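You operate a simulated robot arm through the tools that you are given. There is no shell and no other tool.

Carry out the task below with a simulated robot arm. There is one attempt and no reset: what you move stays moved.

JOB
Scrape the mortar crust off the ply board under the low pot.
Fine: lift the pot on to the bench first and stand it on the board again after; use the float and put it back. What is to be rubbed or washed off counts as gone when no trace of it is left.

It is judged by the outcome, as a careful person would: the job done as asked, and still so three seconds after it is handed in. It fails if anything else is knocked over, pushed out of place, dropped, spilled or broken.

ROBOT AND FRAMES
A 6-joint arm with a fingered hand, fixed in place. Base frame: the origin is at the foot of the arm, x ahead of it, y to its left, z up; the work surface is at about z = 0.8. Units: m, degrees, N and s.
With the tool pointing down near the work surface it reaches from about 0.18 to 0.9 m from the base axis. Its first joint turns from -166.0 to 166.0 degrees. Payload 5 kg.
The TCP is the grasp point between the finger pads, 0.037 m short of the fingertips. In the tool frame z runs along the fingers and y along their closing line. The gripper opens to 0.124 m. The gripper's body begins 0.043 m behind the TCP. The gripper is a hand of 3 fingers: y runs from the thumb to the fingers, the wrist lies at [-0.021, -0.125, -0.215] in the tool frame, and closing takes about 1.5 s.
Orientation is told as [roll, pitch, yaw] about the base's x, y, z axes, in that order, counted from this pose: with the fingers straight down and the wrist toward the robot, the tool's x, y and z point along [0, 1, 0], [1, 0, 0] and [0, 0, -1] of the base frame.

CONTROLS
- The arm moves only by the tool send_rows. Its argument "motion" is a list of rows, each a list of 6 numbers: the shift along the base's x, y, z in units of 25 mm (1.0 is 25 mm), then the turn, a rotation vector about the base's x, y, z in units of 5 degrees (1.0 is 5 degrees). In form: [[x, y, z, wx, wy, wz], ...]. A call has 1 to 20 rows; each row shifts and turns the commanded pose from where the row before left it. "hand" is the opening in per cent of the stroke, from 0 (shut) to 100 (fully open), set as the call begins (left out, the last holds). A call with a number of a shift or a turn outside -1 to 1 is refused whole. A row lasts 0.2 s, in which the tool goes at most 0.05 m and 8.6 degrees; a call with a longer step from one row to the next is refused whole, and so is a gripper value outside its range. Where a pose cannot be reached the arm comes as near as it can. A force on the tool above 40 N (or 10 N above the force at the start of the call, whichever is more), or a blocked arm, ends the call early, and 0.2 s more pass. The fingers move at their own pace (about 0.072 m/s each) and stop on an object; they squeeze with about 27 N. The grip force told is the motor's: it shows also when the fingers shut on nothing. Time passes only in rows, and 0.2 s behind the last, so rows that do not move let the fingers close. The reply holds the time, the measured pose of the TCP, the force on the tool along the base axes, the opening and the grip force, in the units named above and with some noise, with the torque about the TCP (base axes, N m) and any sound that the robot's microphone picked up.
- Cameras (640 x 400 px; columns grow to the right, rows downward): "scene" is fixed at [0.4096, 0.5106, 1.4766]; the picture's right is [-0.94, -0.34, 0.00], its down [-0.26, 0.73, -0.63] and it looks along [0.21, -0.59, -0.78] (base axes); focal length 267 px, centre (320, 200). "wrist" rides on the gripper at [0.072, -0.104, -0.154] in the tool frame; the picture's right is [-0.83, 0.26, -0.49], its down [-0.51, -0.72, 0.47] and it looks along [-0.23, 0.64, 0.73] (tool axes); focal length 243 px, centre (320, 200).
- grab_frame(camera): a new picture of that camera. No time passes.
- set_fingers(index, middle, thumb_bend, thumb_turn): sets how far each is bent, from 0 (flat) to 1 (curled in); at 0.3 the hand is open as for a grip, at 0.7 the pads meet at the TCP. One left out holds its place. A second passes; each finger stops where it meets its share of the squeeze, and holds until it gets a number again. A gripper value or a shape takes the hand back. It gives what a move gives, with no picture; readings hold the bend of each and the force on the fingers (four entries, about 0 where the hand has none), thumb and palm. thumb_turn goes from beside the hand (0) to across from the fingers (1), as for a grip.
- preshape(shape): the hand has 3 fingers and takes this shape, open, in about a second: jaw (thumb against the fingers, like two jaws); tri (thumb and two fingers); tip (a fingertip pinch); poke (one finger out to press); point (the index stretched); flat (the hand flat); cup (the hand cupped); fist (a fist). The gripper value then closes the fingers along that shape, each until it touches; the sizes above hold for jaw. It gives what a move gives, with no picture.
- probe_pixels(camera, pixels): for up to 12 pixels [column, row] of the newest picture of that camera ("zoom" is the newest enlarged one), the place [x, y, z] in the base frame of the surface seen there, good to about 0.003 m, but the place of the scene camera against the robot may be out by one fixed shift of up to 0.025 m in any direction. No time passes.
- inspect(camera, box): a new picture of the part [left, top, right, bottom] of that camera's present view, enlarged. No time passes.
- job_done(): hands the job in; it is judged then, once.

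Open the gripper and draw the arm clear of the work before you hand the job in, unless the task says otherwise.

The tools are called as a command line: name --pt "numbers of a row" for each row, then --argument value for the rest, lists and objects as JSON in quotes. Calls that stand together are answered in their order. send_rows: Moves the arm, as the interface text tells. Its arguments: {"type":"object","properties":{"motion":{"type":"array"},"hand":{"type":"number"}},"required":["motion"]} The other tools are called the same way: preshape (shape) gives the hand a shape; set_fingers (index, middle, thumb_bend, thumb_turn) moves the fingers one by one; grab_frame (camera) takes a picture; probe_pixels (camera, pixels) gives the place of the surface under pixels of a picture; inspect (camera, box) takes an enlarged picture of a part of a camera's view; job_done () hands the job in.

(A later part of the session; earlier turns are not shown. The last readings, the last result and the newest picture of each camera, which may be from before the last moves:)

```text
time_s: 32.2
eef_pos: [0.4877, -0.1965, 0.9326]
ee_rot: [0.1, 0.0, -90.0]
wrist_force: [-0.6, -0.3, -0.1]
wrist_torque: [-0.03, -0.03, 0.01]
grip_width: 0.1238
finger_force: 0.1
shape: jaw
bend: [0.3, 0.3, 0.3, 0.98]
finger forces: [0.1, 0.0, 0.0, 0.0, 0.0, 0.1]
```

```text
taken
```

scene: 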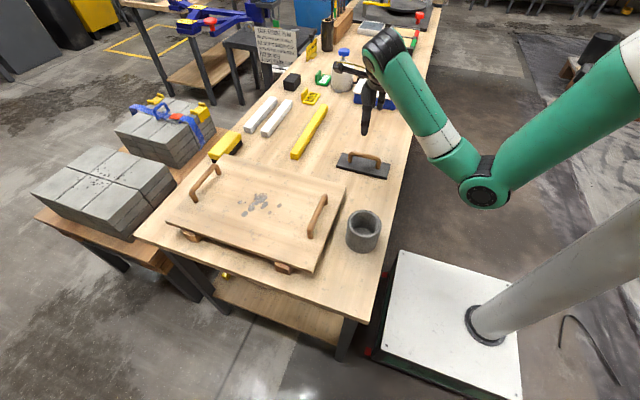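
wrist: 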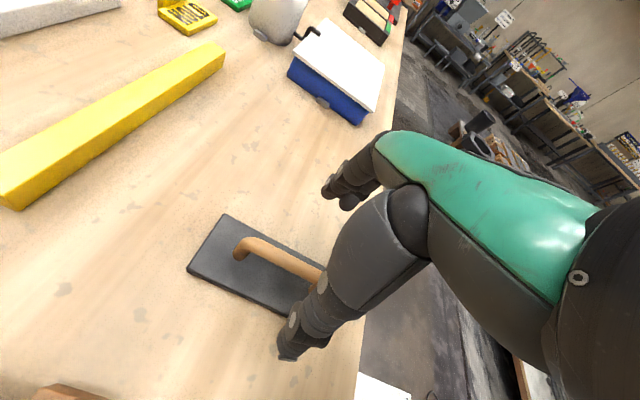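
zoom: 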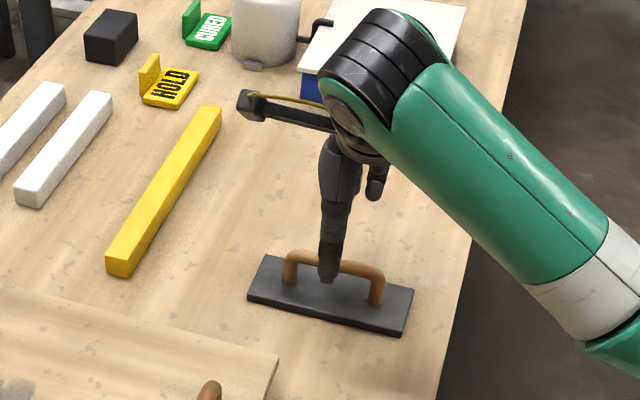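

The hand is aligned over the bar. I lower to TCP z ≈ 0.866 so the fingertips stay above the plate.

send_rows --pt "-0.05 0 -0.6 0 0 0" --pt "-0.05 0 -0.7 0 0 0" --pt "0 0 -0.7 0 0 0" --pt "0 0 -0.4 0 0 0" --pt "0 0 -0.25 0 0 0"

grab_frame --camera "wrist"

inspect --camera "scene" --box '[290, 90, 430, 200]'

```text
time_s: 33.4
eef_pos: [0.4838, -0.1965, 0.8667]
ee_rot: [0.0, 0.1, -90.0]
wrist_force: [-0.1, -0.2, 0.0]
wrist_torque: [0.0, 0.03, -0.01]
grip_width: 0.124
finger_force: 0.1
shape: jaw
bend: [0.3, 0.3, 0.3, 0.98]
finger forces: [0.1, 0.0, 0.0, 0.0, 0.1, 0.0]
```

```text
taken
```

wrist: 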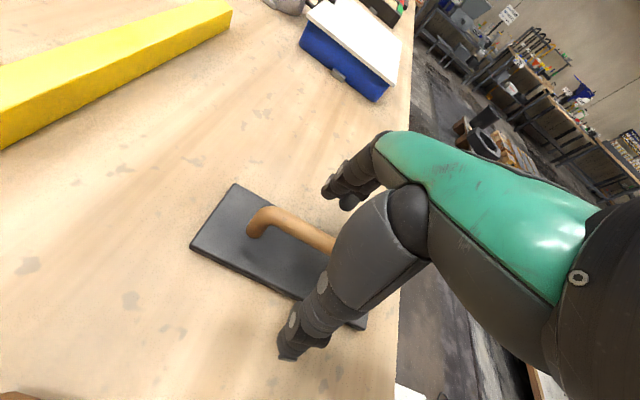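

```text
3.64 times, centred on (360, 145) of scene
```

zoom: 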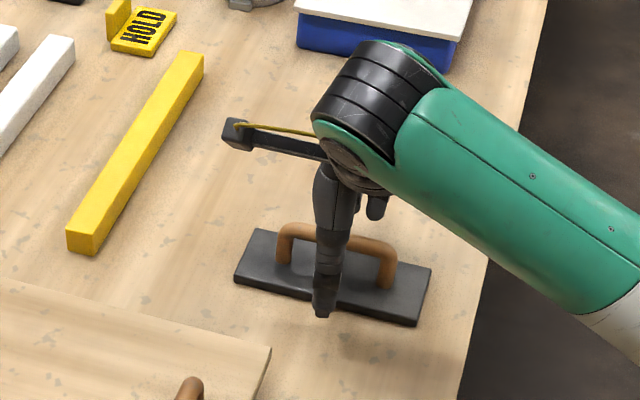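

The thumb and fingers straddle the bar. I close the hand on it.

send_rows --pt "0.1 0 0 0 0 0" --pt "0.1 0 -0.05 0 0 0"

send_rows --pt "0 0 0 0 0 0" --pt "0 0 0 0 0 0" --pt "0 0 0 0 0 0" --pt "0 0 0 0 0 0" --pt "0 0 0 0 0 0" --pt "0 0 0 0 0 0" --pt "0 0 0 0 0 0" --pt "0 0 0 0 0 0" --hand 0

grab_frame --camera "wrist"

inspect --camera "scene" --box '[290, 90, 430, 200]'

```text
time_s: 34.0
eef_pos: [0.4872, -0.1965, 0.8644]
ee_rot: [0.0, 0.1, -89.9]
wrist_force: [0.5, -0.1, 0.0]
wrist_torque: [-0.01, -0.01, -0.01]
grip_width: 0.1238
finger_force: 0.0
shape: jaw
bend: [0.3, 0.3, 0.3, 0.98]
finger forces: [0.0, 0.1, 0.0, 0.0, 0.0, 0.0]
```

```text
time_s: 35.8
eef_pos: [0.4883, -0.1972, 0.8643]
ee_rot: [0.0, 0.0, -90.1]
wrist_force: [-0.1, -0.7, -1.8]
wrist_torque: [0.01, -0.05, -0.01]
grip_width: 0.0057
finger_force: 27.5
shape: jaw
bend: [0.72, 0.71, 0.74, 1.0]
finger forces: [14.0, 4.9, 0.0, 0.0, 18.5, 0.0]
```

```text
taken
```

wrist: 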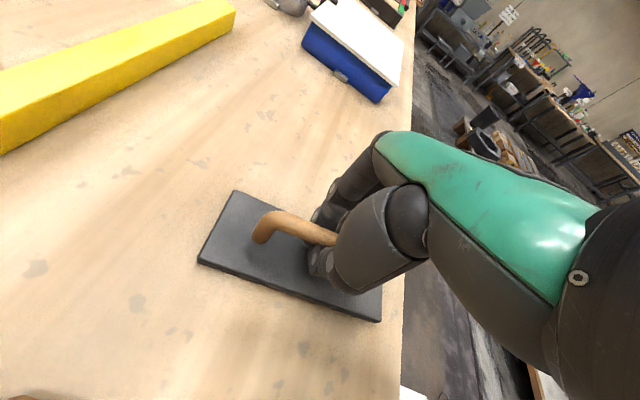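

```text
3.64 times, centred on (360, 145) of scene
```

zoom: 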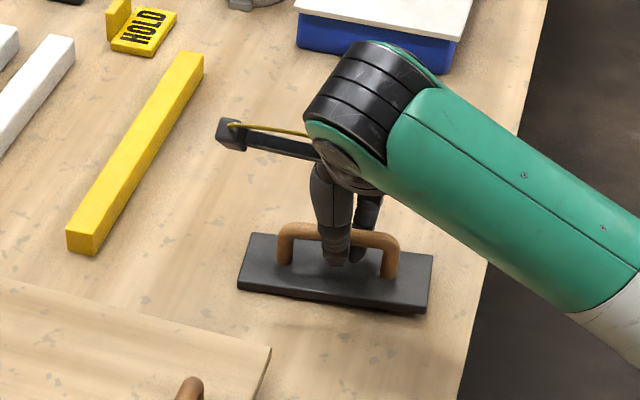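

The fingers are wrapped tightly round the bar, and the float seems to have turned a little. I lift 1.5 cm slowly to see how it hangs.

send_rows --pt "0 0 0.15 0 0 0" --pt "0 0 0.2 0 0 0" --pt "0 0 0.3 0 0 0" --pt "0 0 0 0 0 0"

inspect --camera "scene" --box '[290, 90, 430, 200]'

inspect --camera "wrist" --box '[180, 160, 420, 340]'

```text
time_s: 36.8
eef_pos: [0.4893, -0.1965, 0.8816]
ee_rot: [0.0, 0.0, -89.9]
wrist_force: [-0.4, -0.1, -2.0]
wrist_torque: [0.0, -0.01, -0.01]
grip_width: 0.0058
finger_force: 27.0
shape: jaw
bend: [0.72, 0.71, 0.74, 1.0]
finger forces: [14.3, 4.6, 0.0, 0.0, 17.8, 0.0]
```

```text
3.64 times, centred on (360, 145) of scene
```

zoom: 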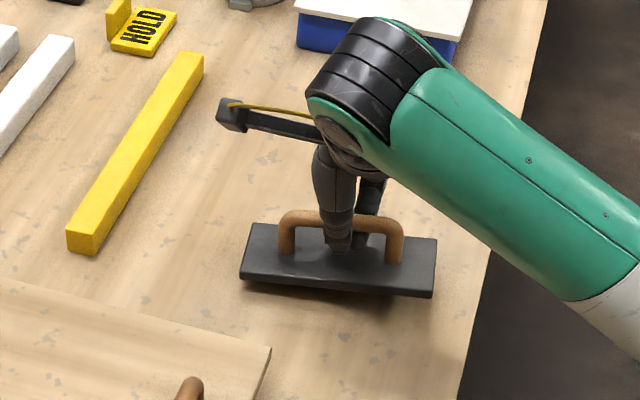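

```text
2.22 times, centred on (300, 250) of wrist
```

zoom: 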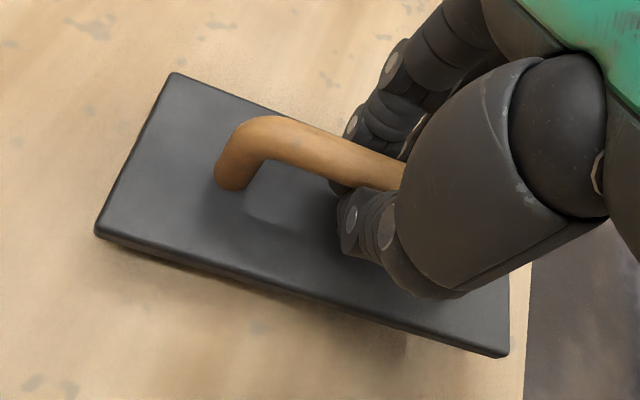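

The float (2 N) is lifted and held steadily. I measure the plate's attitude from several points on its top.

probe_pixels --camera "zoom" --pixels '[[180, 85], [108, 228], [140, 160], [200, 150], [300, 220], [200, 240], [330, 290], [470, 330], [490, 345], [270, 130], [340, 160], [380, 175]]'

inspect --camera "scene" --box '[320, 130, 410, 175]'

probe_pixels --camera "zoom" --pixels '[[100, 140], [85, 260], [500, 340], [530, 190], [300, 250], [200, 230], [400, 300], [110, 180], [450, 260], [510, 240]]'

```text
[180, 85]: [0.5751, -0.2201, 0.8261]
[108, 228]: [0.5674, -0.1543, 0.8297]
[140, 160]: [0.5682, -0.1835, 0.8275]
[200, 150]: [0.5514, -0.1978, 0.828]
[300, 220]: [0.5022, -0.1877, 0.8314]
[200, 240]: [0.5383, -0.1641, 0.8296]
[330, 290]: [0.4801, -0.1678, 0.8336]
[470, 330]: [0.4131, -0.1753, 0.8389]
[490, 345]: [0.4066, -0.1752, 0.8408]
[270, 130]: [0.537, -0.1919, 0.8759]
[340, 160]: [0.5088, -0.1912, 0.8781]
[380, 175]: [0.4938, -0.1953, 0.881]
```

```text
7.11 times, centred on (365, 152) of scene
```

zoom: 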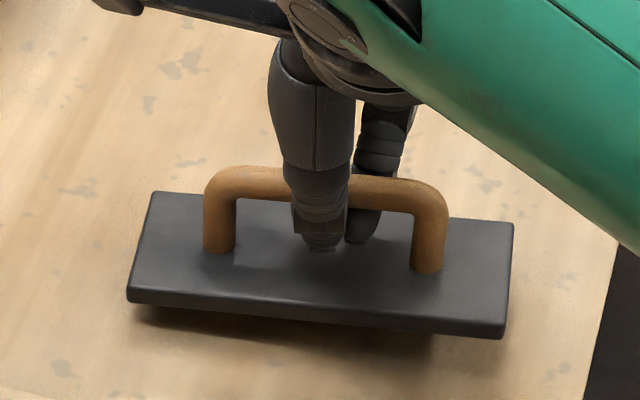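

```text
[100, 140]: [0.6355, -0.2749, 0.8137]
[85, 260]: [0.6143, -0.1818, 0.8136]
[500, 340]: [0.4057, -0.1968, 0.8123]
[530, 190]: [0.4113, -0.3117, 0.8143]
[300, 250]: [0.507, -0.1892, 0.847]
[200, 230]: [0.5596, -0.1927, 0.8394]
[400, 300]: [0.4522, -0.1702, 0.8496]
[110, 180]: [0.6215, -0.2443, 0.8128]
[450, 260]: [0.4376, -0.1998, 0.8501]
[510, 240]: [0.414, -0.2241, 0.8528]
```

The plate is about 5° nose-down toward +x and yawed +7°, its underside about 0.062 below the TCP. I lift, carry it toward the board's far side at height, and level it by −5° about y on the way.

send_rows --pt "0.1 0 0.7 0 0 0" --pt "0.3 0 0.8 0 0 0" --pt "0.8 0.1 0.5 0 -0.1 0" --pt "0.9 0.3 0.3 0 -0.1 0" --pt "0.9 0.3 0.3 0 -0.1 0" --pt "0.9 0.3 0.3 0 -0.1 0" --pt "0.9 0.3 0.3 0 -0.1 0" --pt "0.9 0.4 0.3 0 -0.1 0" --pt "0.9 0.4 0.3 0 -0.1 0" --pt "0.9 0.5 0.3 0 -0.1 0" --pt "0.9 0.5 0.2 0 -0.1 0" --pt "0.9 0.6 0.1 0 -0.06 0" --pt "0 0 0 0 0 0"

grab_frame --camera "scene"

grab_frame --camera "wrist"

```text
time_s: 39.6
eef_pos: [0.7218, -0.1033, 0.9911]
ee_rot: [4.8, 0.0, -90.0]
wrist_force: [-0.9, -0.1, -2.4]
wrist_torque: [-0.03, 0.0, -0.02]
grip_width: 0.0055
finger_force: 27.4
shape: jaw
bend: [0.72, 0.71, 0.75, 1.0]
finger forces: [13.9, 4.2, 0.1, 0.0, 17.3, 0.0]
```

```text
taken
```

scene: 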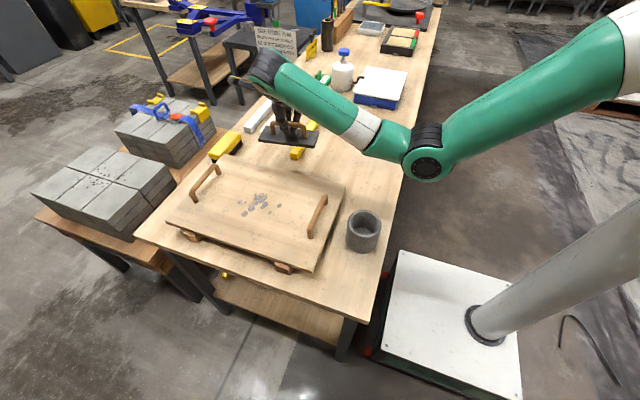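

```text
taken
```

wrist: 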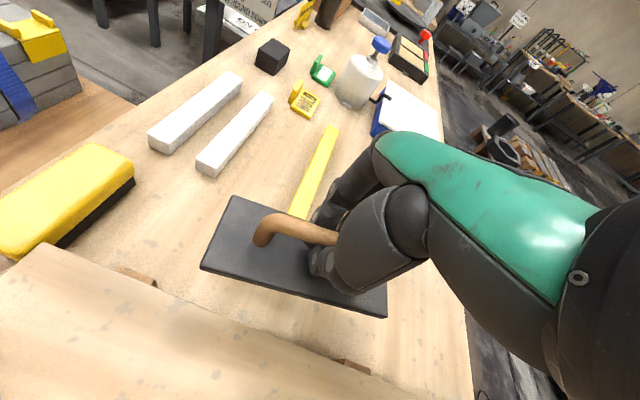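

The float is held over the far bench gap. I check its attitude by probing the plate top.

probe_pixels --camera "wrist" --pixels '[[235, 203], [208, 262], [222, 232], [250, 260], [275, 285], [300, 275], [330, 295], [375, 305], [240, 222], [225, 265]]'

```text
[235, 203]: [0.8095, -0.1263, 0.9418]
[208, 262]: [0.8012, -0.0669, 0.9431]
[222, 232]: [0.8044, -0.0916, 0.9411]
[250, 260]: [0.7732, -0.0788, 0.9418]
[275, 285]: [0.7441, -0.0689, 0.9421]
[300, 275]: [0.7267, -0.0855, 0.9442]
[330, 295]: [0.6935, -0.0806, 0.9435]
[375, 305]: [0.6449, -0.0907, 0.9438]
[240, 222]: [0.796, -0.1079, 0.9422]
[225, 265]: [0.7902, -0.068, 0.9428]
```

The plate is now level (within 1°). I test the stroke at height first: move +y over the board to about y 0.19 to see whether the arm reaches there.

send_rows --pt "0.1 0.9 0 0 0 0" --pt "0.1 0.9 0 0 0 0" --pt "0.1 0.9 0 0 0 0" --pt "0.1 0.9 0 0 0 0" --pt "0.1 0.9 0 0 0 0" --pt "0.1 0.9 0 0 0 0" --pt "0 0.9 0 0 0 0" --pt "0 0.9 0 0 0 0" --pt "0 0.9 0 0 0 0" --pt "0 0.9 0 0 0 0" --pt "0 0.9 0 0 0 0" --pt "0 0.9 0 0 0 0" --pt "0 0.9 0 0 0 0"

grab_frame --camera "scene"

grab_frame --camera "wrist"

```text
time_s: 42.4
eef_pos: [0.7351, 0.1888, 0.9902]
ee_rot: [4.8, 0.0, -90.0]
wrist_force: [0.3, 0.1, -2.4]
wrist_torque: [0.05, 0.02, -0.04]
grip_width: 0.0058
finger_force: 26.8
shape: jaw
bend: [0.72, 0.71, 0.75, 1.0]
finger forces: [13.7, 4.1, 0.1, 0.0, 17.0, 0.0]
```

```text
taken
```

scene: 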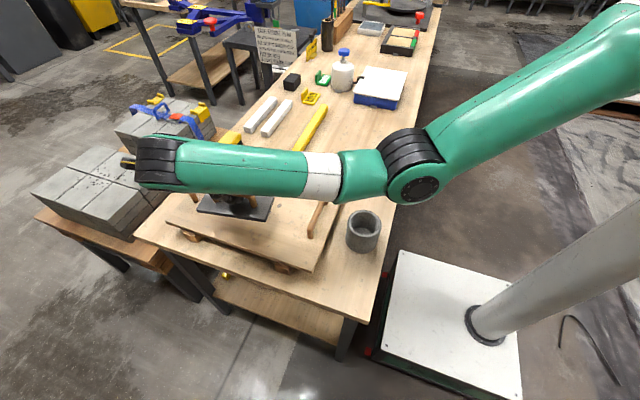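

```text
taken
```

wrist: 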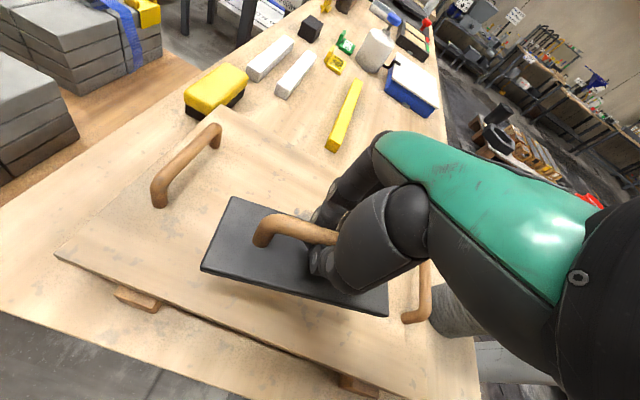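

The whole stroke is reachable. I lower here until the plate nearly meets the board (contact expected at TCP z ≈ 0.914).

send_rows --pt "0 0 -0.6 0 0 0" --pt "0 0 -0.7 0 0 0" --pt "0 0 -0.7 0 0 0" --pt "0 0 -0.5 0 0 0" --pt "0 0 -0.2 0 0 0"

inspect --camera "wrist" --box '[140, 120, 460, 360]'

```text
time_s: 43.6
eef_pos: [0.7355, 0.1886, 0.9229]
ee_rot: [4.8, 0.0, -90.0]
wrist_force: [0.7, -0.2, -3.0]
wrist_torque: [-0.01, -0.02, 0.0]
grip_width: 0.0058
finger_force: 26.5
shape: jaw
bend: [0.72, 0.71, 0.75, 1.0]
finger forces: [13.6, 4.1, 0.0, 0.0, 17.1, 0.0]
```

```text
1.67 times, centred on (300, 240) of wrist
```

zoom: 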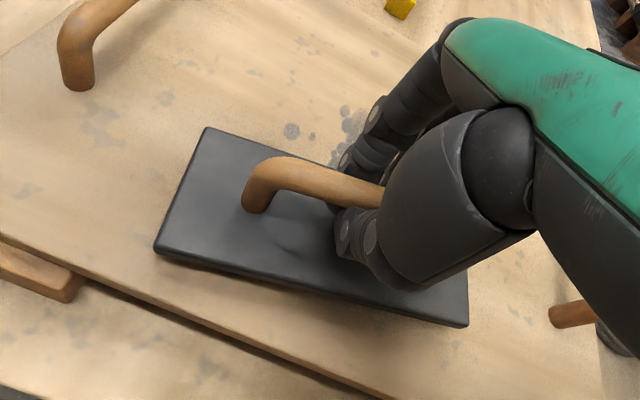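

About 8 mm remain. I go down in small steps to contact.

send_rows --pt "0 0 -0.1 0 0 0" --pt "0 0 -0.1 0 0 0" --pt "0 0 -0.08 0 0 0"

send_rows --pt "0 0 -0.06 0 0 0" --pt "0 0 -0.04 0 0 0"

```text
time_s: 44.4
eef_pos: [0.7367, 0.189, 0.9162]
ee_rot: [4.9, 0.0, -90.0]
wrist_force: [-0.1, 0.1, -2.5]
wrist_torque: [0.0, 0.01, 0.0]
grip_width: 0.0056
finger_force: 27.3
shape: jaw
bend: [0.72, 0.71, 0.75, 1.0]
finger forces: [13.7, 4.1, 0.0, 0.0, 17.1, 0.1]
```

```text
time_s: 45.0
eef_pos: [0.7369, 0.1887, 0.914]
ee_rot: [4.8, 0.0, -89.9]
wrist_force: [0.5, -0.3, -2.2]
wrist_torque: [0.01, -0.03, 0.0]
grip_width: 0.0058
finger_force: 27.0
shape: jaw
bend: [0.72, 0.71, 0.75, 1.0]
finger forces: [13.7, 4.2, 0.1, 0.0, 17.0, 0.0]
```

Not yet in contact at 0.914; continuing with 1 mm steps.

send_rows --pt "0 0 -0.04 0 0 0" --pt "0 0 -0.04 0 0 0"

send_rows --pt "0 0 -0.04 0 0 0" --pt "0 0 -0.02 0 0 0"

```text
time_s: 45.6
eef_pos: [0.7364, 0.187, 0.9122]
ee_rot: [4.8, -0.1, -90.0]
wrist_force: [-0.3, 0.2, -2.1]
wrist_torque: [0.05, -0.03, -0.01]
grip_width: 0.0059
finger_force: 27.1
shape: jaw
bend: [0.72, 0.71, 0.75, 1.0]
finger forces: [13.7, 4.6, 0.1, 0.1, 16.8, 0.1]
```

```text
time_s: 46.2
eef_pos: [0.7371, 0.1884, 0.9103]
ee_rot: [4.7, 0.0, -90.0]
wrist_force: [-0.5, -0.1, -2.1]
wrist_torque: [0.03, -0.03, -0.03]
grip_width: 0.0057
finger_force: 27.3
shape: jaw
bend: [0.72, 0.71, 0.75, 1.0]
finger forces: [13.1, 4.7, 0.0, 0.0, 16.8, 0.1]
```

The wrist force has hardly changed though the finger forces shift slightly; I look at the plate against the board.

inspect --camera "wrist" --box '[140, 120, 460, 360]'

inspect --camera "scene" --box '[150, 160, 350, 285]'

```text
1.67 times, centred on (300, 240) of wrist
```

zoom: 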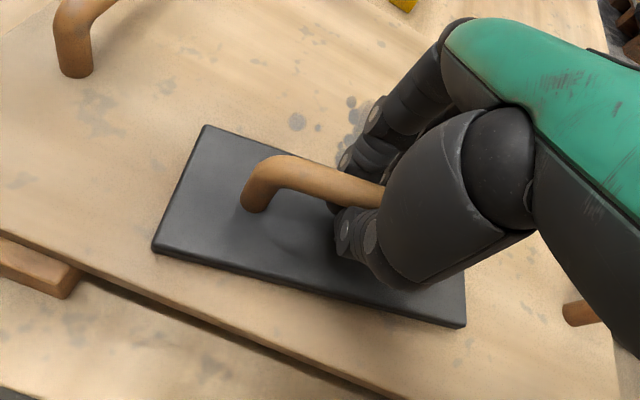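

```text
3.20 times, centred on (250, 222) of scene
```

zoom: 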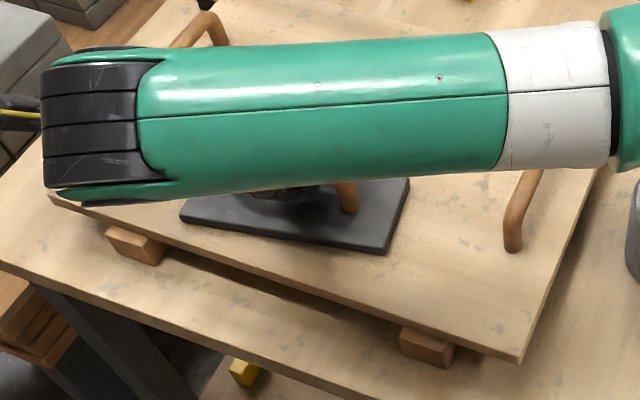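

The plate is just about on the board. I continue down in half-millimetre steps until the force rises.

send_rows --pt "0 0 -0.03 0 0 0" --pt "0 0 -0.03 0 0 0" --pt "0 0 0 0 0 0"

send_rows --pt "0 0 -0.03 0 0 0" --pt "0 0 -0.03 0 0 0" --pt "0 0 0 0 0 0"

```text
time_s: 47.0
eef_pos: [0.7358, 0.1897, 0.909]
ee_rot: [4.8, 0.0, -90.0]
wrist_force: [-0.5, -0.8, -0.7]
wrist_torque: [-0.01, -0.03, -0.01]
grip_width: 0.0057
finger_force: 27.2
shape: jaw
bend: [0.72, 0.71, 0.75, 1.0]
finger forces: [12.5, 0.0, 0.0, 0.0, 16.2, 0.1]
```

```text
time_s: 47.8
eef_pos: [0.7363, 0.1897, 0.9077]
ee_rot: [4.7, 0.0, -90.0]
wrist_force: [0.4, 0.6, 1.0]
wrist_torque: [0.04, -0.01, 0.0]
grip_width: 0.0052
finger_force: 27.3
shape: jaw
bend: [0.72, 0.71, 0.75, 1.0]
finger forces: [2.2, 0.1, 0.0, 0.0, 0.0, 0.0]
```

The finger forces dropped to almost nothing, so the bar is only caged in the fingers rather than pinched. I look closely at the grasp.

inspect --camera "wrist" --box '[260, 180, 420, 300]'

probe_pixels --camera "zoom" --pixels '[[40, 150], [120, 175], [200, 200], [235, 210], [190, 260], [160, 250], [240, 130], [60, 100], [60, 300], [220, 330], [250, 260], [300, 290]]'

```text
3.33 times, centred on (340, 240) of wrist
```

zoom: 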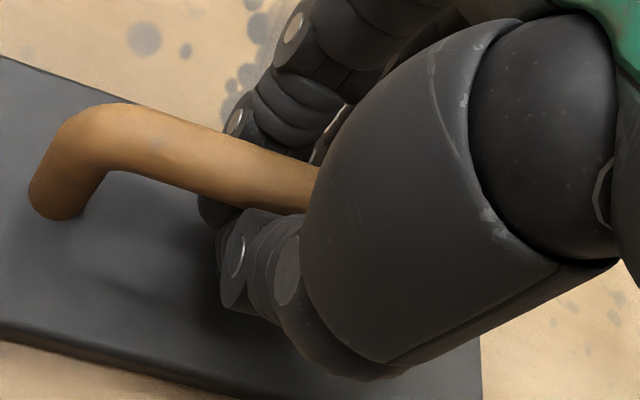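

```text
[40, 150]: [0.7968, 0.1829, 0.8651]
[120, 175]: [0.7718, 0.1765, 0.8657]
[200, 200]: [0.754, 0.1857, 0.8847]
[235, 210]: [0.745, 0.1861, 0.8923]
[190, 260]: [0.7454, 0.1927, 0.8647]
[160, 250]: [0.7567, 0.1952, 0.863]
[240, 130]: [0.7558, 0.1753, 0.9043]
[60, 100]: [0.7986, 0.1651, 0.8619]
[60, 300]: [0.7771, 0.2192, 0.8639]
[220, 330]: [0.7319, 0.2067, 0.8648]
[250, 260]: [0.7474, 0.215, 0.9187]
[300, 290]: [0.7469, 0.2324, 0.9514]
```

The fingertips have closed beneath the bar, so the float is securely caged; pressing will come from the fingertips on the plate. I lower further in small steps until a pressing force builds.

send_rows --pt "0 0 -0.04 0 0 0" --pt "0 0 -0.04 0 0 0" --pt "0 0 0 0 0 0"

send_rows --pt "0 0 -0.04 0 0 0" --pt "0 0 -0.03 0 0 0" --pt "0 0 0 0 0 0"

```text
time_s: 48.6
eef_pos: [0.7363, 0.1878, 0.9044]
ee_rot: [4.8, 0.0, -90.0]
wrist_force: [0.1, 0.0, 0.7]
wrist_torque: [0.02, 0.02, 0.0]
grip_width: 0.0049
finger_force: 27.4
shape: jaw
bend: [0.72, 0.71, 0.75, 1.0]
finger forces: [1.0, 0.1, 0.1, 0.1, 0.0, 0.0]
```

```text
time_s: 49.4
eef_pos: [0.7362, 0.1871, 0.9041]
ee_rot: [4.8, 0.0, -90.0]
wrist_force: [0.2, 1.0, -0.4]
wrist_torque: [-0.01, 0.01, 0.0]
grip_width: 0.0051
finger_force: 27.4
shape: jaw
bend: [0.72, 0.71, 0.75, 1.0]
finger forces: [0.2, 0.0, 0.1, 0.0, 0.0, 0.0]
```

The float rests freely on the board now; I keep lowering until the fingertips meet the plate.

send_rows --pt "0 0 -0.05 0 0 0" --pt "0 0 -0.05 0 0 0" --pt "0 0 0 0 0 0"

send_rows --pt "0 0 -0.04 0 0 0" --pt "0 0 -0.04 0 0 0" --pt "0 0 0 0 0 0"

```text
time_s: 50.2
eef_pos: [0.7363, 0.1874, 0.9006]
ee_rot: [4.8, 0.0, -90.0]
wrist_force: [-0.2, 0.0, 0.9]
wrist_torque: [0.02, 0.0, -0.01]
grip_width: 0.0049
finger_force: 27.4
shape: jaw
bend: [0.72, 0.71, 0.75, 1.0]
finger forces: [0.0, 0.0, 0.1, 0.0, 0.0, 0.0]
```

```text
time_s: 51.0
eef_pos: [0.7371, 0.188, 0.8999]
ee_rot: [4.9, 0.0, -90.0]
wrist_force: [-0.2, -1.3, 3.4]
wrist_torque: [-0.09, 0.05, 0.02]
grip_width: 0.0051
finger_force: 27.1
shape: jaw
bend: [0.72, 0.71, 0.75, 1.0]
finger forces: [0.0, 0.0, 0.0, 0.0, 0.0, 0.1]
```

Contact begins (3.4 N at z 0.900). One more millimetre for pressing force.

send_rows --pt "0 0 -0.04 0 0 0" --pt "0 0 0 0 0 0"

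```text
time_s: 51.6
eef_pos: [0.7357, 0.1873, 0.8988]
ee_rot: [4.9, 0.0, -90.1]
wrist_force: [-1.1, -1.1, 12.2]
wrist_torque: [-0.1, 0.05, -0.01]
grip_width: 0.0052
finger_force: 27.2
shape: jaw
bend: [0.72, 0.71, 0.75, 1.0]
finger forces: [0.0, 9.0, 0.0, 0.0, 0.0, 0.1]
```

Pressing with 12 N now. I make a first slow stroke toward −y, 10 cm, and check.

send_rows --pt "0 -0.2 0 0 0 0" --pt "0 -0.4 0 0 0 0" --pt "0 -0.4 0 0 0 0" --pt "0 -0.4 0 0 0 0" --pt "0 -0.4 0 0 0 0" --pt "0 -0.4 0 0 0 0" --pt "0 -0.4 0 0 0 0" --pt "0 -0.4 0 0 0 0" --pt "0 -0.4 0 0 0 0" --pt "0 -0.4 0 0 0 0"

grab_frame --camera "wrist"

inspect --camera "scene" --box '[150, 140, 390, 290]'

```text
time_s: 53.8
eef_pos: [0.7363, 0.0931, 0.8987]
ee_rot: [4.9, 0.1, -90.0]
wrist_force: [1.3, 5.5, 14.4]
wrist_torque: [0.12, -0.05, 0.02]
grip_width: 0.0049
finger_force: 27.0
shape: jaw
bend: [0.72, 0.71, 0.74, 1.0]
finger forces: [0.0, 0.0, 0.0, 0.0, 1.7, 0.0]
```

```text
taken
```

wrist: 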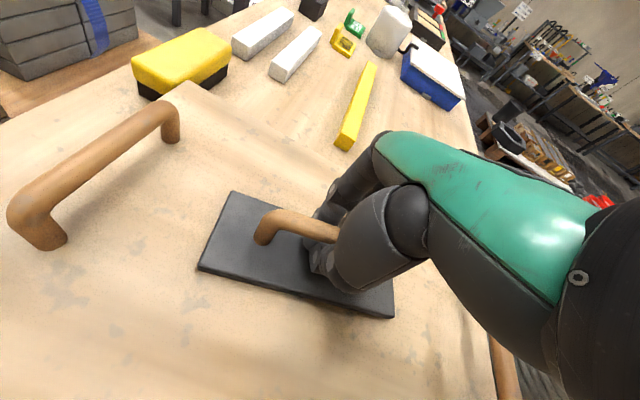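

```text
2.67 times, centred on (270, 215) of scene
```

zoom: 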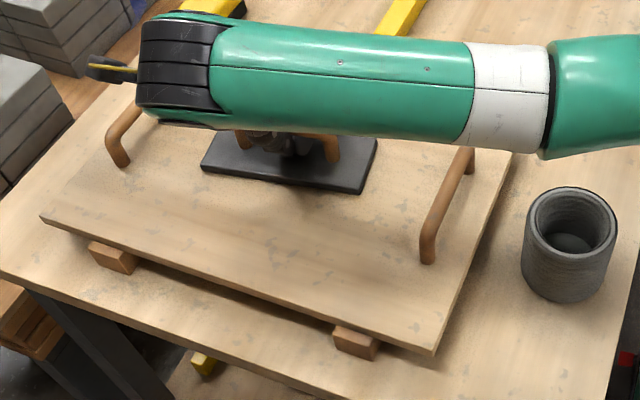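

The float follows the hand flat on the board (friction 5.5 N at 14 N normal force). I continue the stroke to y ≈ 0.0 past the crust.

send_rows --pt "0 -0.4 0 0 0 0" --pt "0 -0.4 0 0 0 0" --pt "0 -0.4 0 0 0 0" --pt "0 -0.4 0 0 0 0" --pt "0 -0.4 0 0 0 0" --pt "0 -0.4 0 0 0 0" --pt "0 -0.4 0 0 0 0" --pt "0 -0.4 0 0 0 0" --pt "0 -0.4 0 0 0 0"

grab_frame --camera "wrist"

inspect --camera "scene" --box '[150, 140, 390, 290]'

```text
time_s: 55.8
eef_pos: [0.7366, 0.0031, 0.9002]
ee_rot: [4.9, 0.0, -90.0]
wrist_force: [1.4, 7.6, 19.0]
wrist_torque: [0.14, -0.04, 0.06]
grip_width: 0.0052
finger_force: 27.4
shape: jaw
bend: [0.72, 0.71, 0.75, 1.0]
finger forces: [0.0, 0.1, 0.0, 0.0, 3.5, 0.0]
```

```text
taken
```

wrist: 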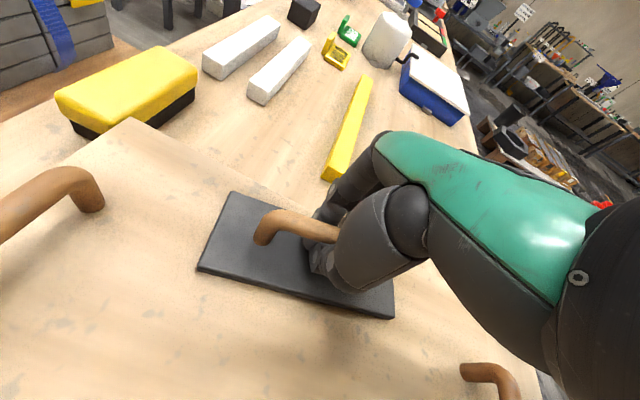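

```text
2.67 times, centred on (270, 215) of scene
```

zoom: 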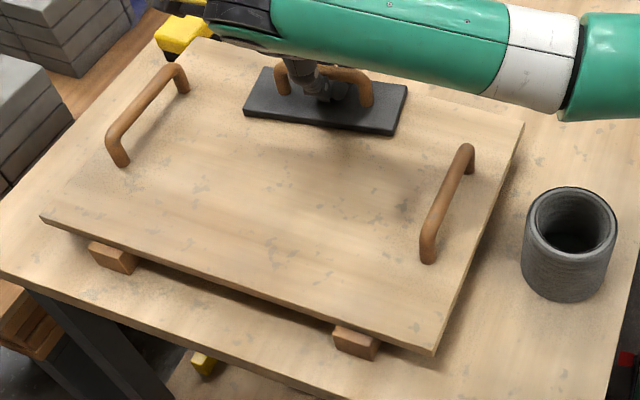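

The large crust spots are gone after one stroke. I inspect the area closely for traces.

inspect --camera "scene" --box '[220, 175, 310, 235]'

inspect --camera "wrist" --box '[60, 230, 300, 390]'

```text
6.67 times, centred on (265, 205) of scene
```

zoom: 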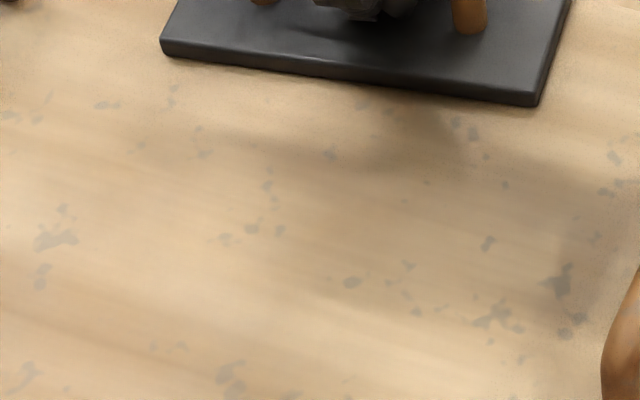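

```text
2.50 times, centred on (180, 310) of wrist
```

zoom: 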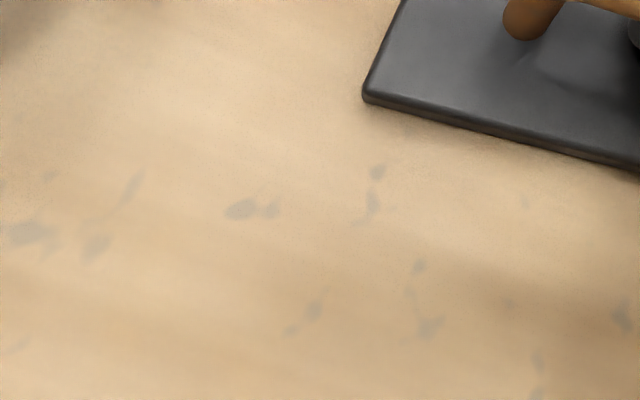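

Only flecks like the wood's own pattern remain, but to be sure I rub the area again: a return stroke in +y with a slight x sweep.

send_rows --pt "-0.1 0.3 0 0 0 0" --pt "-0.1 0.4 0 0 0 0" --pt "-0.1 0.4 0 0 0 0" --pt "-0.1 0.4 0 0 0 0" --pt "-0.1 0.4 0 0 0 0" --pt "-0.1 0.4 0 0 0 0" --pt "-0.1 0.4 0 0 0 0" --pt "-0.1 0.4 0 0 0 0" --pt "0 0.4 0 0 0 0" --pt "0 0.4 0 0 0 0" --pt "0.1 0.4 0 0 0 0" --pt "0.1 0.4 0 0 0 0" --pt "0.1 0.4 0 0 0 0" --pt "0.1 0.4 0 0 0 0" --pt "0.1 0.4 0 0 0 0" --pt "0.1 0.4 0 0 0 0" --pt "0.1 0.4 0 0 0 0" --pt "0.1 0.4 0 0 0 0"

grab_frame --camera "wrist"

```text
time_s: 59.6
eef_pos: [0.7365, 0.1819, 0.8979]
ee_rot: [4.8, 0.2, -90.1]
wrist_force: [-2.3, -6.5, 21.2]
wrist_torque: [-0.19, 0.15, -0.03]
grip_width: 0.0057
finger_force: 26.7
shape: jaw
bend: [0.72, 0.72, 0.75, 1.0]
finger forces: [32.4, 10.9, 0.0, 0.0, 0.0, 0.0]
```

```text
taken
```

wrist: 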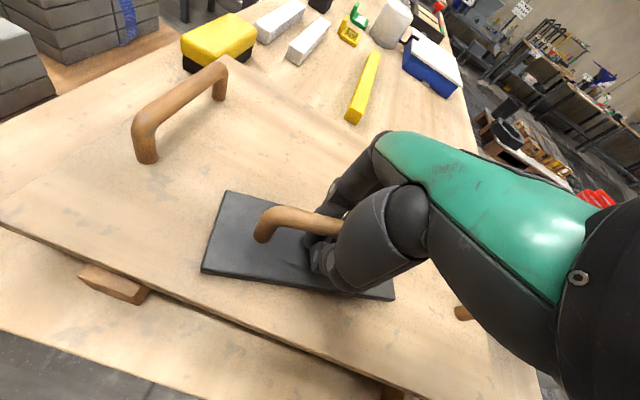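

The return stroke went well. One more stroke back in −y, sweeping slightly to +x.

send_rows --pt "0.1 -0.3 0 0 0 0" --pt "0.1 -0.4 0 0 0 0" --pt "0.1 -0.4 0 0 0 0" --pt "0.1 -0.4 0 0 0 0" --pt "0.1 -0.4 0 0 0 0" --pt "0.1 -0.4 0 0 0 0" --pt "0.1 -0.4 0 0 0 0" --pt "0.1 -0.4 0 0 0 0" --pt "0 -0.4 0 0 0 0" --pt "0 -0.4 0 0 0 0" --pt "-0.1 -0.4 0 0 0 0" --pt "-0.1 -0.4 0 0 0 0" --pt "-0.1 -0.4 0 0 0 0" --pt "-0.1 -0.4 0 0 0 0" --pt "-0.1 -0.4 0 0 0 0" --pt "-0.1 -0.4 0 0 0 0" --pt "-0.1 -0.4 0 0 0 0" --pt "-0.1 -0.4 0 0 0 0"

grab_frame --camera "wrist"

inspect --camera "scene" --box '[220, 175, 310, 235]'

```text
time_s: 63.4
eef_pos: [0.7371, 0.0034, 0.8987]
ee_rot: [4.9, 0.0, -90.0]
wrist_force: [1.3, 7.4, 23.2]
wrist_torque: [0.13, -0.09, 0.02]
grip_width: 0.0056
finger_force: 27.2
shape: jaw
bend: [0.72, 0.71, 0.75, 1.0]
finger forces: [0.0, 0.1, 0.0, 0.0, 3.1, 0.0]
```

```text
taken
```

wrist: 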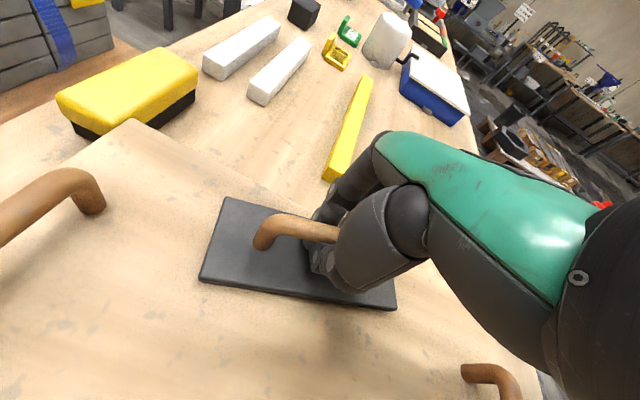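

```text
6.67 times, centred on (265, 205) of scene
```

zoom: 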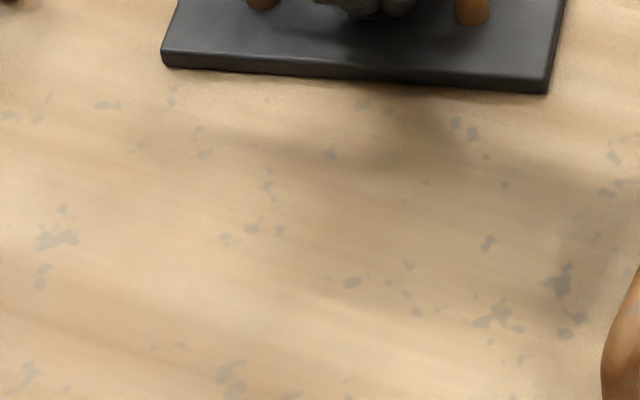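

The flecks are identical to before, so they are the wood's own pattern; the crust is gone. I lift the float slowly and see how it hangs.

send_rows --pt "0 0 0.2 0 0 0" --pt "0 0 0.2 0 0 0" --pt "0 0 0.2 0 0 0" --pt "0 0 0.2 0 0 0" --pt "0 0 0.3 0 0 0" --pt "0 0 0.4 0 0 0" --pt "0 0 0 0 0 0"

grab_frame --camera "wrist"

inspect --camera "scene" --box '[150, 110, 390, 260]'

```text
time_s: 65.0
eef_pos: [0.7367, 0.0041, 0.9348]
ee_rot: [4.8, 0.0, -90.0]
wrist_force: [-0.3, 0.4, -2.6]
wrist_torque: [0.03, 0.0, 0.04]
grip_width: 0.0051
finger_force: 27.2
shape: jaw
bend: [0.72, 0.71, 0.75, 1.0]
finger forces: [1.0, 0.2, 0.0, 0.0, 0.1, 0.1]
```

```text
taken
```

wrist: 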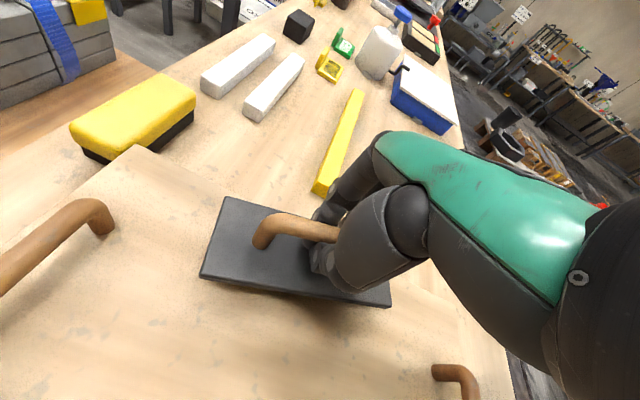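

```text
2.67 times, centred on (270, 185) of scene
```

zoom: 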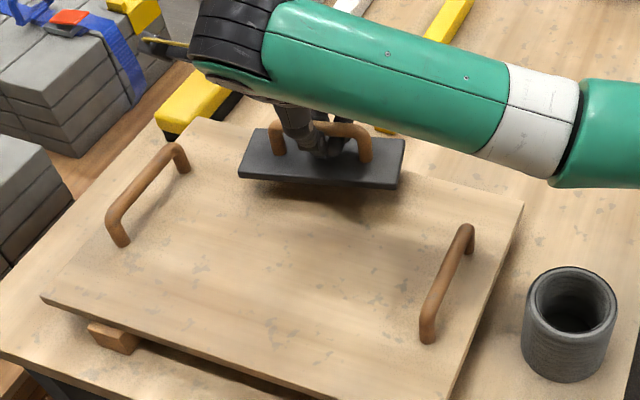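

The float hangs caged on the closed fingers. I measure its attitude and position by probing the plate.

probe_pixels --camera "wrist" --pixels '[[228, 203], [206, 272], [216, 238], [245, 265], [280, 280], [310, 283], [340, 295], [385, 300], [240, 215], [222, 275], [265, 225], [300, 225]]'

```text
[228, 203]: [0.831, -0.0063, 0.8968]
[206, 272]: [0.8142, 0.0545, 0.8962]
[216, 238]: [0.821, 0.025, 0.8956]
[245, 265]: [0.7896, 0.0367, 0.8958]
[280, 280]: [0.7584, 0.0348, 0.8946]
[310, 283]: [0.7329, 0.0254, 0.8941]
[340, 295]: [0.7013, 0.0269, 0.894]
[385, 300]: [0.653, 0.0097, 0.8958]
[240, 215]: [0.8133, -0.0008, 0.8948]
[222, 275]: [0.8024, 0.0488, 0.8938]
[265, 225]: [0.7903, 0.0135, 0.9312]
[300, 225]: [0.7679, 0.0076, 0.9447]
```

The plate hangs level but yawed +15.5° to the base x axis. I raise a little, move off the board toward −y and turn the hand −15.5° to straighten the float.

send_rows --pt "0 0 0.4 0 0 0" --pt "0 -0.2 0.5 0 0 0" --pt "0 -0.5 0.4 0 0 -0.3" --pt "0 -0.6 0 0 0 -0.4" --pt "0 -0.6 0 0 0 -0.4" --pt "0 -0.6 0 0 0 -0.4" --pt "0 -0.6 0 0 0 -0.4" --pt "0 -0.6 0 0 0 -0.4" --pt "0 -0.6 0 0 0 -0.4" --pt "0 -0.5 0 0 0 -0.4" --pt "0 -0.2 0 0 0 0" --pt "0 0 0 0 0 0"

grab_frame --camera "wrist"

grab_frame --camera "scene"

```text
time_s: 67.6
eef_pos: [0.7357, -0.1227, 0.9669]
ee_rot: [4.8, 0.0, -105.5]
wrist_force: [-0.3, 0.8, -2.0]
wrist_torque: [0.01, -0.03, -0.04]
grip_width: 0.0048
finger_force: 27.2
shape: jaw
bend: [0.72, 0.71, 0.75, 1.0]
finger forces: [1.2, 0.3, 0.0, 0.1, 0.0, 0.0]
```

```text
taken
```

wrist: 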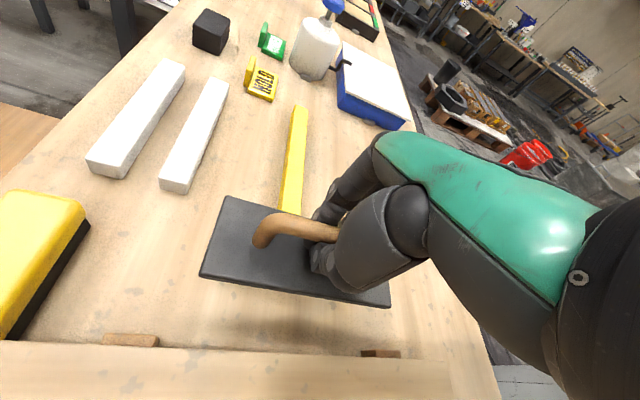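

```text
taken
```

scene: 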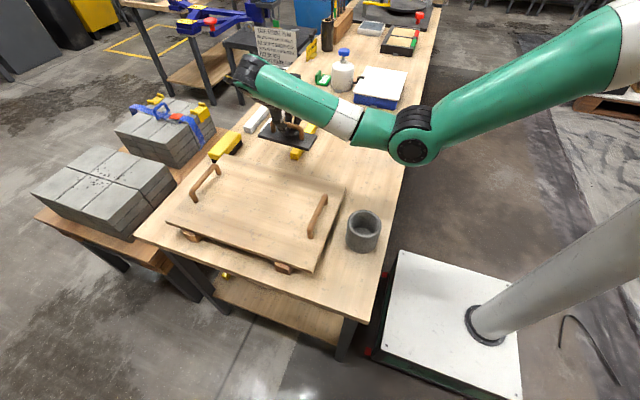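

The board is now unobstructed; I inspect the cleaned area before carrying the float back.

inspect --camera "scene" --box '[220, 165, 310, 225]'

inspect --camera "scene" --box '[220, 175, 310, 235]'

```text
6.67 times, centred on (265, 195) of scene
```

zoom: 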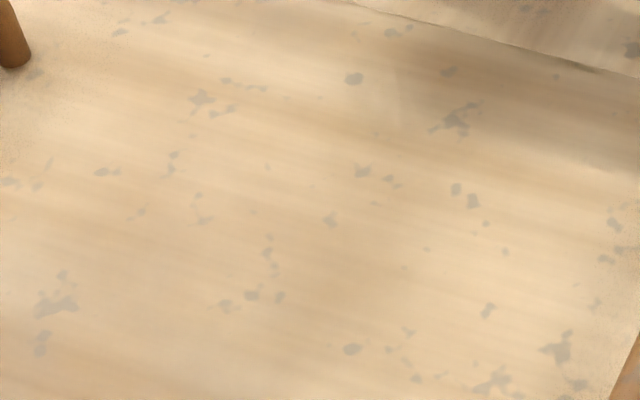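

```text
6.67 times, centred on (265, 205) of scene
```

zoom: 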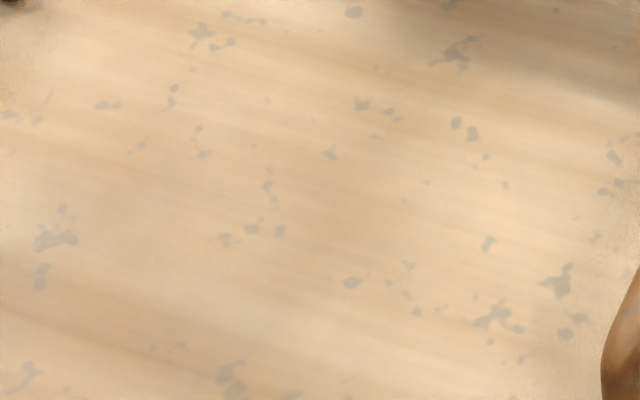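

No trace of the crust is left; only the wood's own flecks remain. I probe the float's pose in the hand before carrying it back.

probe_pixels --camera "wrist" --pixels '[[228, 203], [206, 272], [216, 238], [245, 265], [280, 280], [340, 295], [385, 300], [225, 198], [202, 275], [388, 304]]'

```text
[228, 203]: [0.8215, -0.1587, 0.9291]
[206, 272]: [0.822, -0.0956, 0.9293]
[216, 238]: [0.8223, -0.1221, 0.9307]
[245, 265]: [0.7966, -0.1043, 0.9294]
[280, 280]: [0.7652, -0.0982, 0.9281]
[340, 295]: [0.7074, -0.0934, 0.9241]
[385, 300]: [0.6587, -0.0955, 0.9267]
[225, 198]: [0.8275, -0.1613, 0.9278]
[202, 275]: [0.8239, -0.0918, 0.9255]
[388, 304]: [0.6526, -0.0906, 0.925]
```

The float is straight now; target TCP is about (0.487, −0.1945). I carry it back over the bench, lowering in the last part to z ≈ 0.90.

send_rows --pt "-0.4 -0.1 0 0 0 0" --pt "-0.8 -0.22 0 0 0 0" --pt "-0.8 -0.22 0 0 0 0" --pt "-0.8 -0.22 0 0 0 0" --pt "-0.8 -0.22 0 0 0 0" --pt "-0.8 -0.22 0 0 0 0" --pt "-0.8 -0.22 -0.2 0 0 0" --pt "-0.8 -0.22 -0.3 0 0 0" --pt "-0.8 -0.22 -0.4 0 0 0" --pt "-0.8 -0.22 -0.4 0 0 0" --pt "-0.8 -0.22 -0.4 0 0 0" --pt "-0.8 -0.22 -0.4 0 0 0" --pt "-0.5 -0.2 -0.3 0 0 0" --pt "-0.26 -0.15 -0.2 0 0 0" --pt "0 0 0 0 0 0"

grab_frame --camera "wrist"

grab_frame --camera "scene"

```text
time_s: 70.8
eef_pos: [0.4877, -0.1936, 0.902]
ee_rot: [4.8, 0.0, -105.5]
wrist_force: [0.5, 0.3, -1.4]
wrist_torque: [0.0, 0.03, 0.0]
grip_width: 0.0051
finger_force: 26.9
shape: jaw
bend: [0.72, 0.71, 0.75, 1.0]
finger forces: [1.2, 0.3, 0.1, 0.0, 0.1, 0.0]
```

```text
taken
```

wrist: 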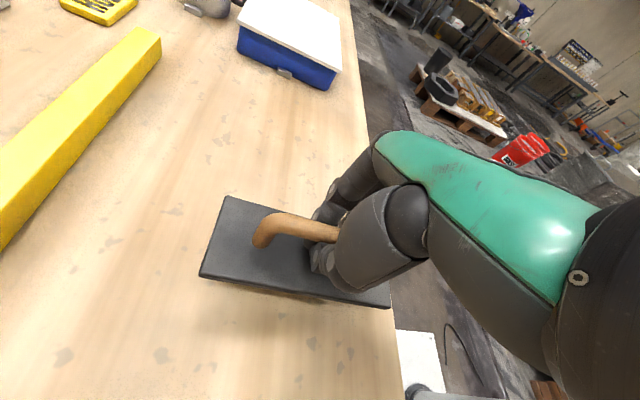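

```text
taken
```

scene: 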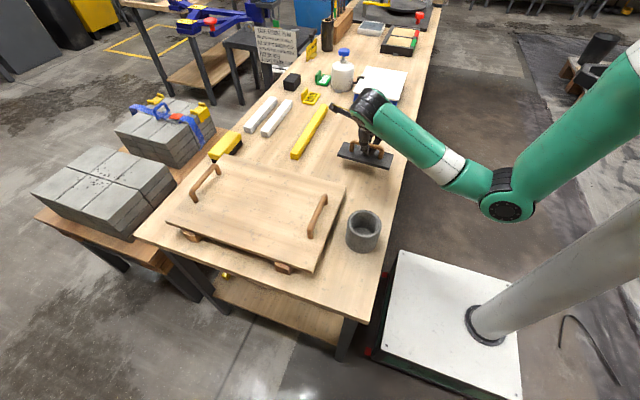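

Positioned over the original place without reach problems. I lower toward the bench (contact expected near TCP z 0.852).

send_rows --pt "0 0 -0.4 0 0 0" --pt "0 0 -0.5 0 0 0" --pt "0 0 -0.5 0 0 0" --pt "0 0 -0.3 0 0 0" --pt "0 0 0 0 0 0"

send_rows --pt "0 0 -0.06 0 0 0" --pt "0 0 -0.06 0 0 0" --pt "0 0 -0.06 0 0 0" --pt "0 0 0 0 0 0"

```text
time_s: 72.0
eef_pos: [0.4865, -0.1936, 0.8601]
ee_rot: [4.8, -0.1, -105.5]
wrist_force: [-1.0, 0.0, -2.4]
wrist_torque: [0.02, -0.01, 0.03]
grip_width: 0.005
finger_force: 27.1
shape: jaw
bend: [0.72, 0.71, 0.75, 1.0]
finger forces: [1.2, 0.2, 0.1, 0.0, 0.0, 0.0]
```

```text
time_s: 73.0
eef_pos: [0.4866, -0.1934, 0.856]
ee_rot: [4.9, 0.1, -105.5]
wrist_force: [-0.4, -0.1, -2.9]
wrist_torque: [0.02, -0.04, -0.02]
grip_width: 0.0048
finger_force: 26.5
shape: jaw
bend: [0.72, 0.71, 0.75, 1.0]
finger forces: [1.2, 0.3, 0.0, 0.0, 0.0, 0.0]
```

Still hanging; a few more millimetre steps.

send_rows --pt "0 0 -0.05 0 0 0" --pt "0 0 -0.05 0 0 0" --pt "0 0 0 0 0 0"

send_rows --pt "0 0 -0.04 0 0 0" --pt "0 0 -0.04 0 0 0" --pt "0 0 0 0 0 0"

```text
time_s: 73.8
eef_pos: [0.4878, -0.1939, 0.8538]
ee_rot: [4.8, 0.0, -105.5]
wrist_force: [0.5, 0.2, -1.5]
wrist_torque: [0.03, 0.01, 0.01]
grip_width: 0.0049
finger_force: 27.4
shape: jaw
bend: [0.72, 0.71, 0.75, 1.0]
finger forces: [1.0, 0.2, 0.0, 0.1, 0.1, 0.1]
```

```text
time_s: 74.6
eef_pos: [0.487, -0.1944, 0.8512]
ee_rot: [4.9, 0.0, -105.4]
wrist_force: [0.1, -0.8, 0.9]
wrist_torque: [0.0, -0.04, -0.03]
grip_width: 0.005
finger_force: 26.5
shape: jaw
bend: [0.72, 0.71, 0.75, 1.0]
finger forces: [0.3, 0.1, 0.0, 0.1, 0.0, 0.0]
```

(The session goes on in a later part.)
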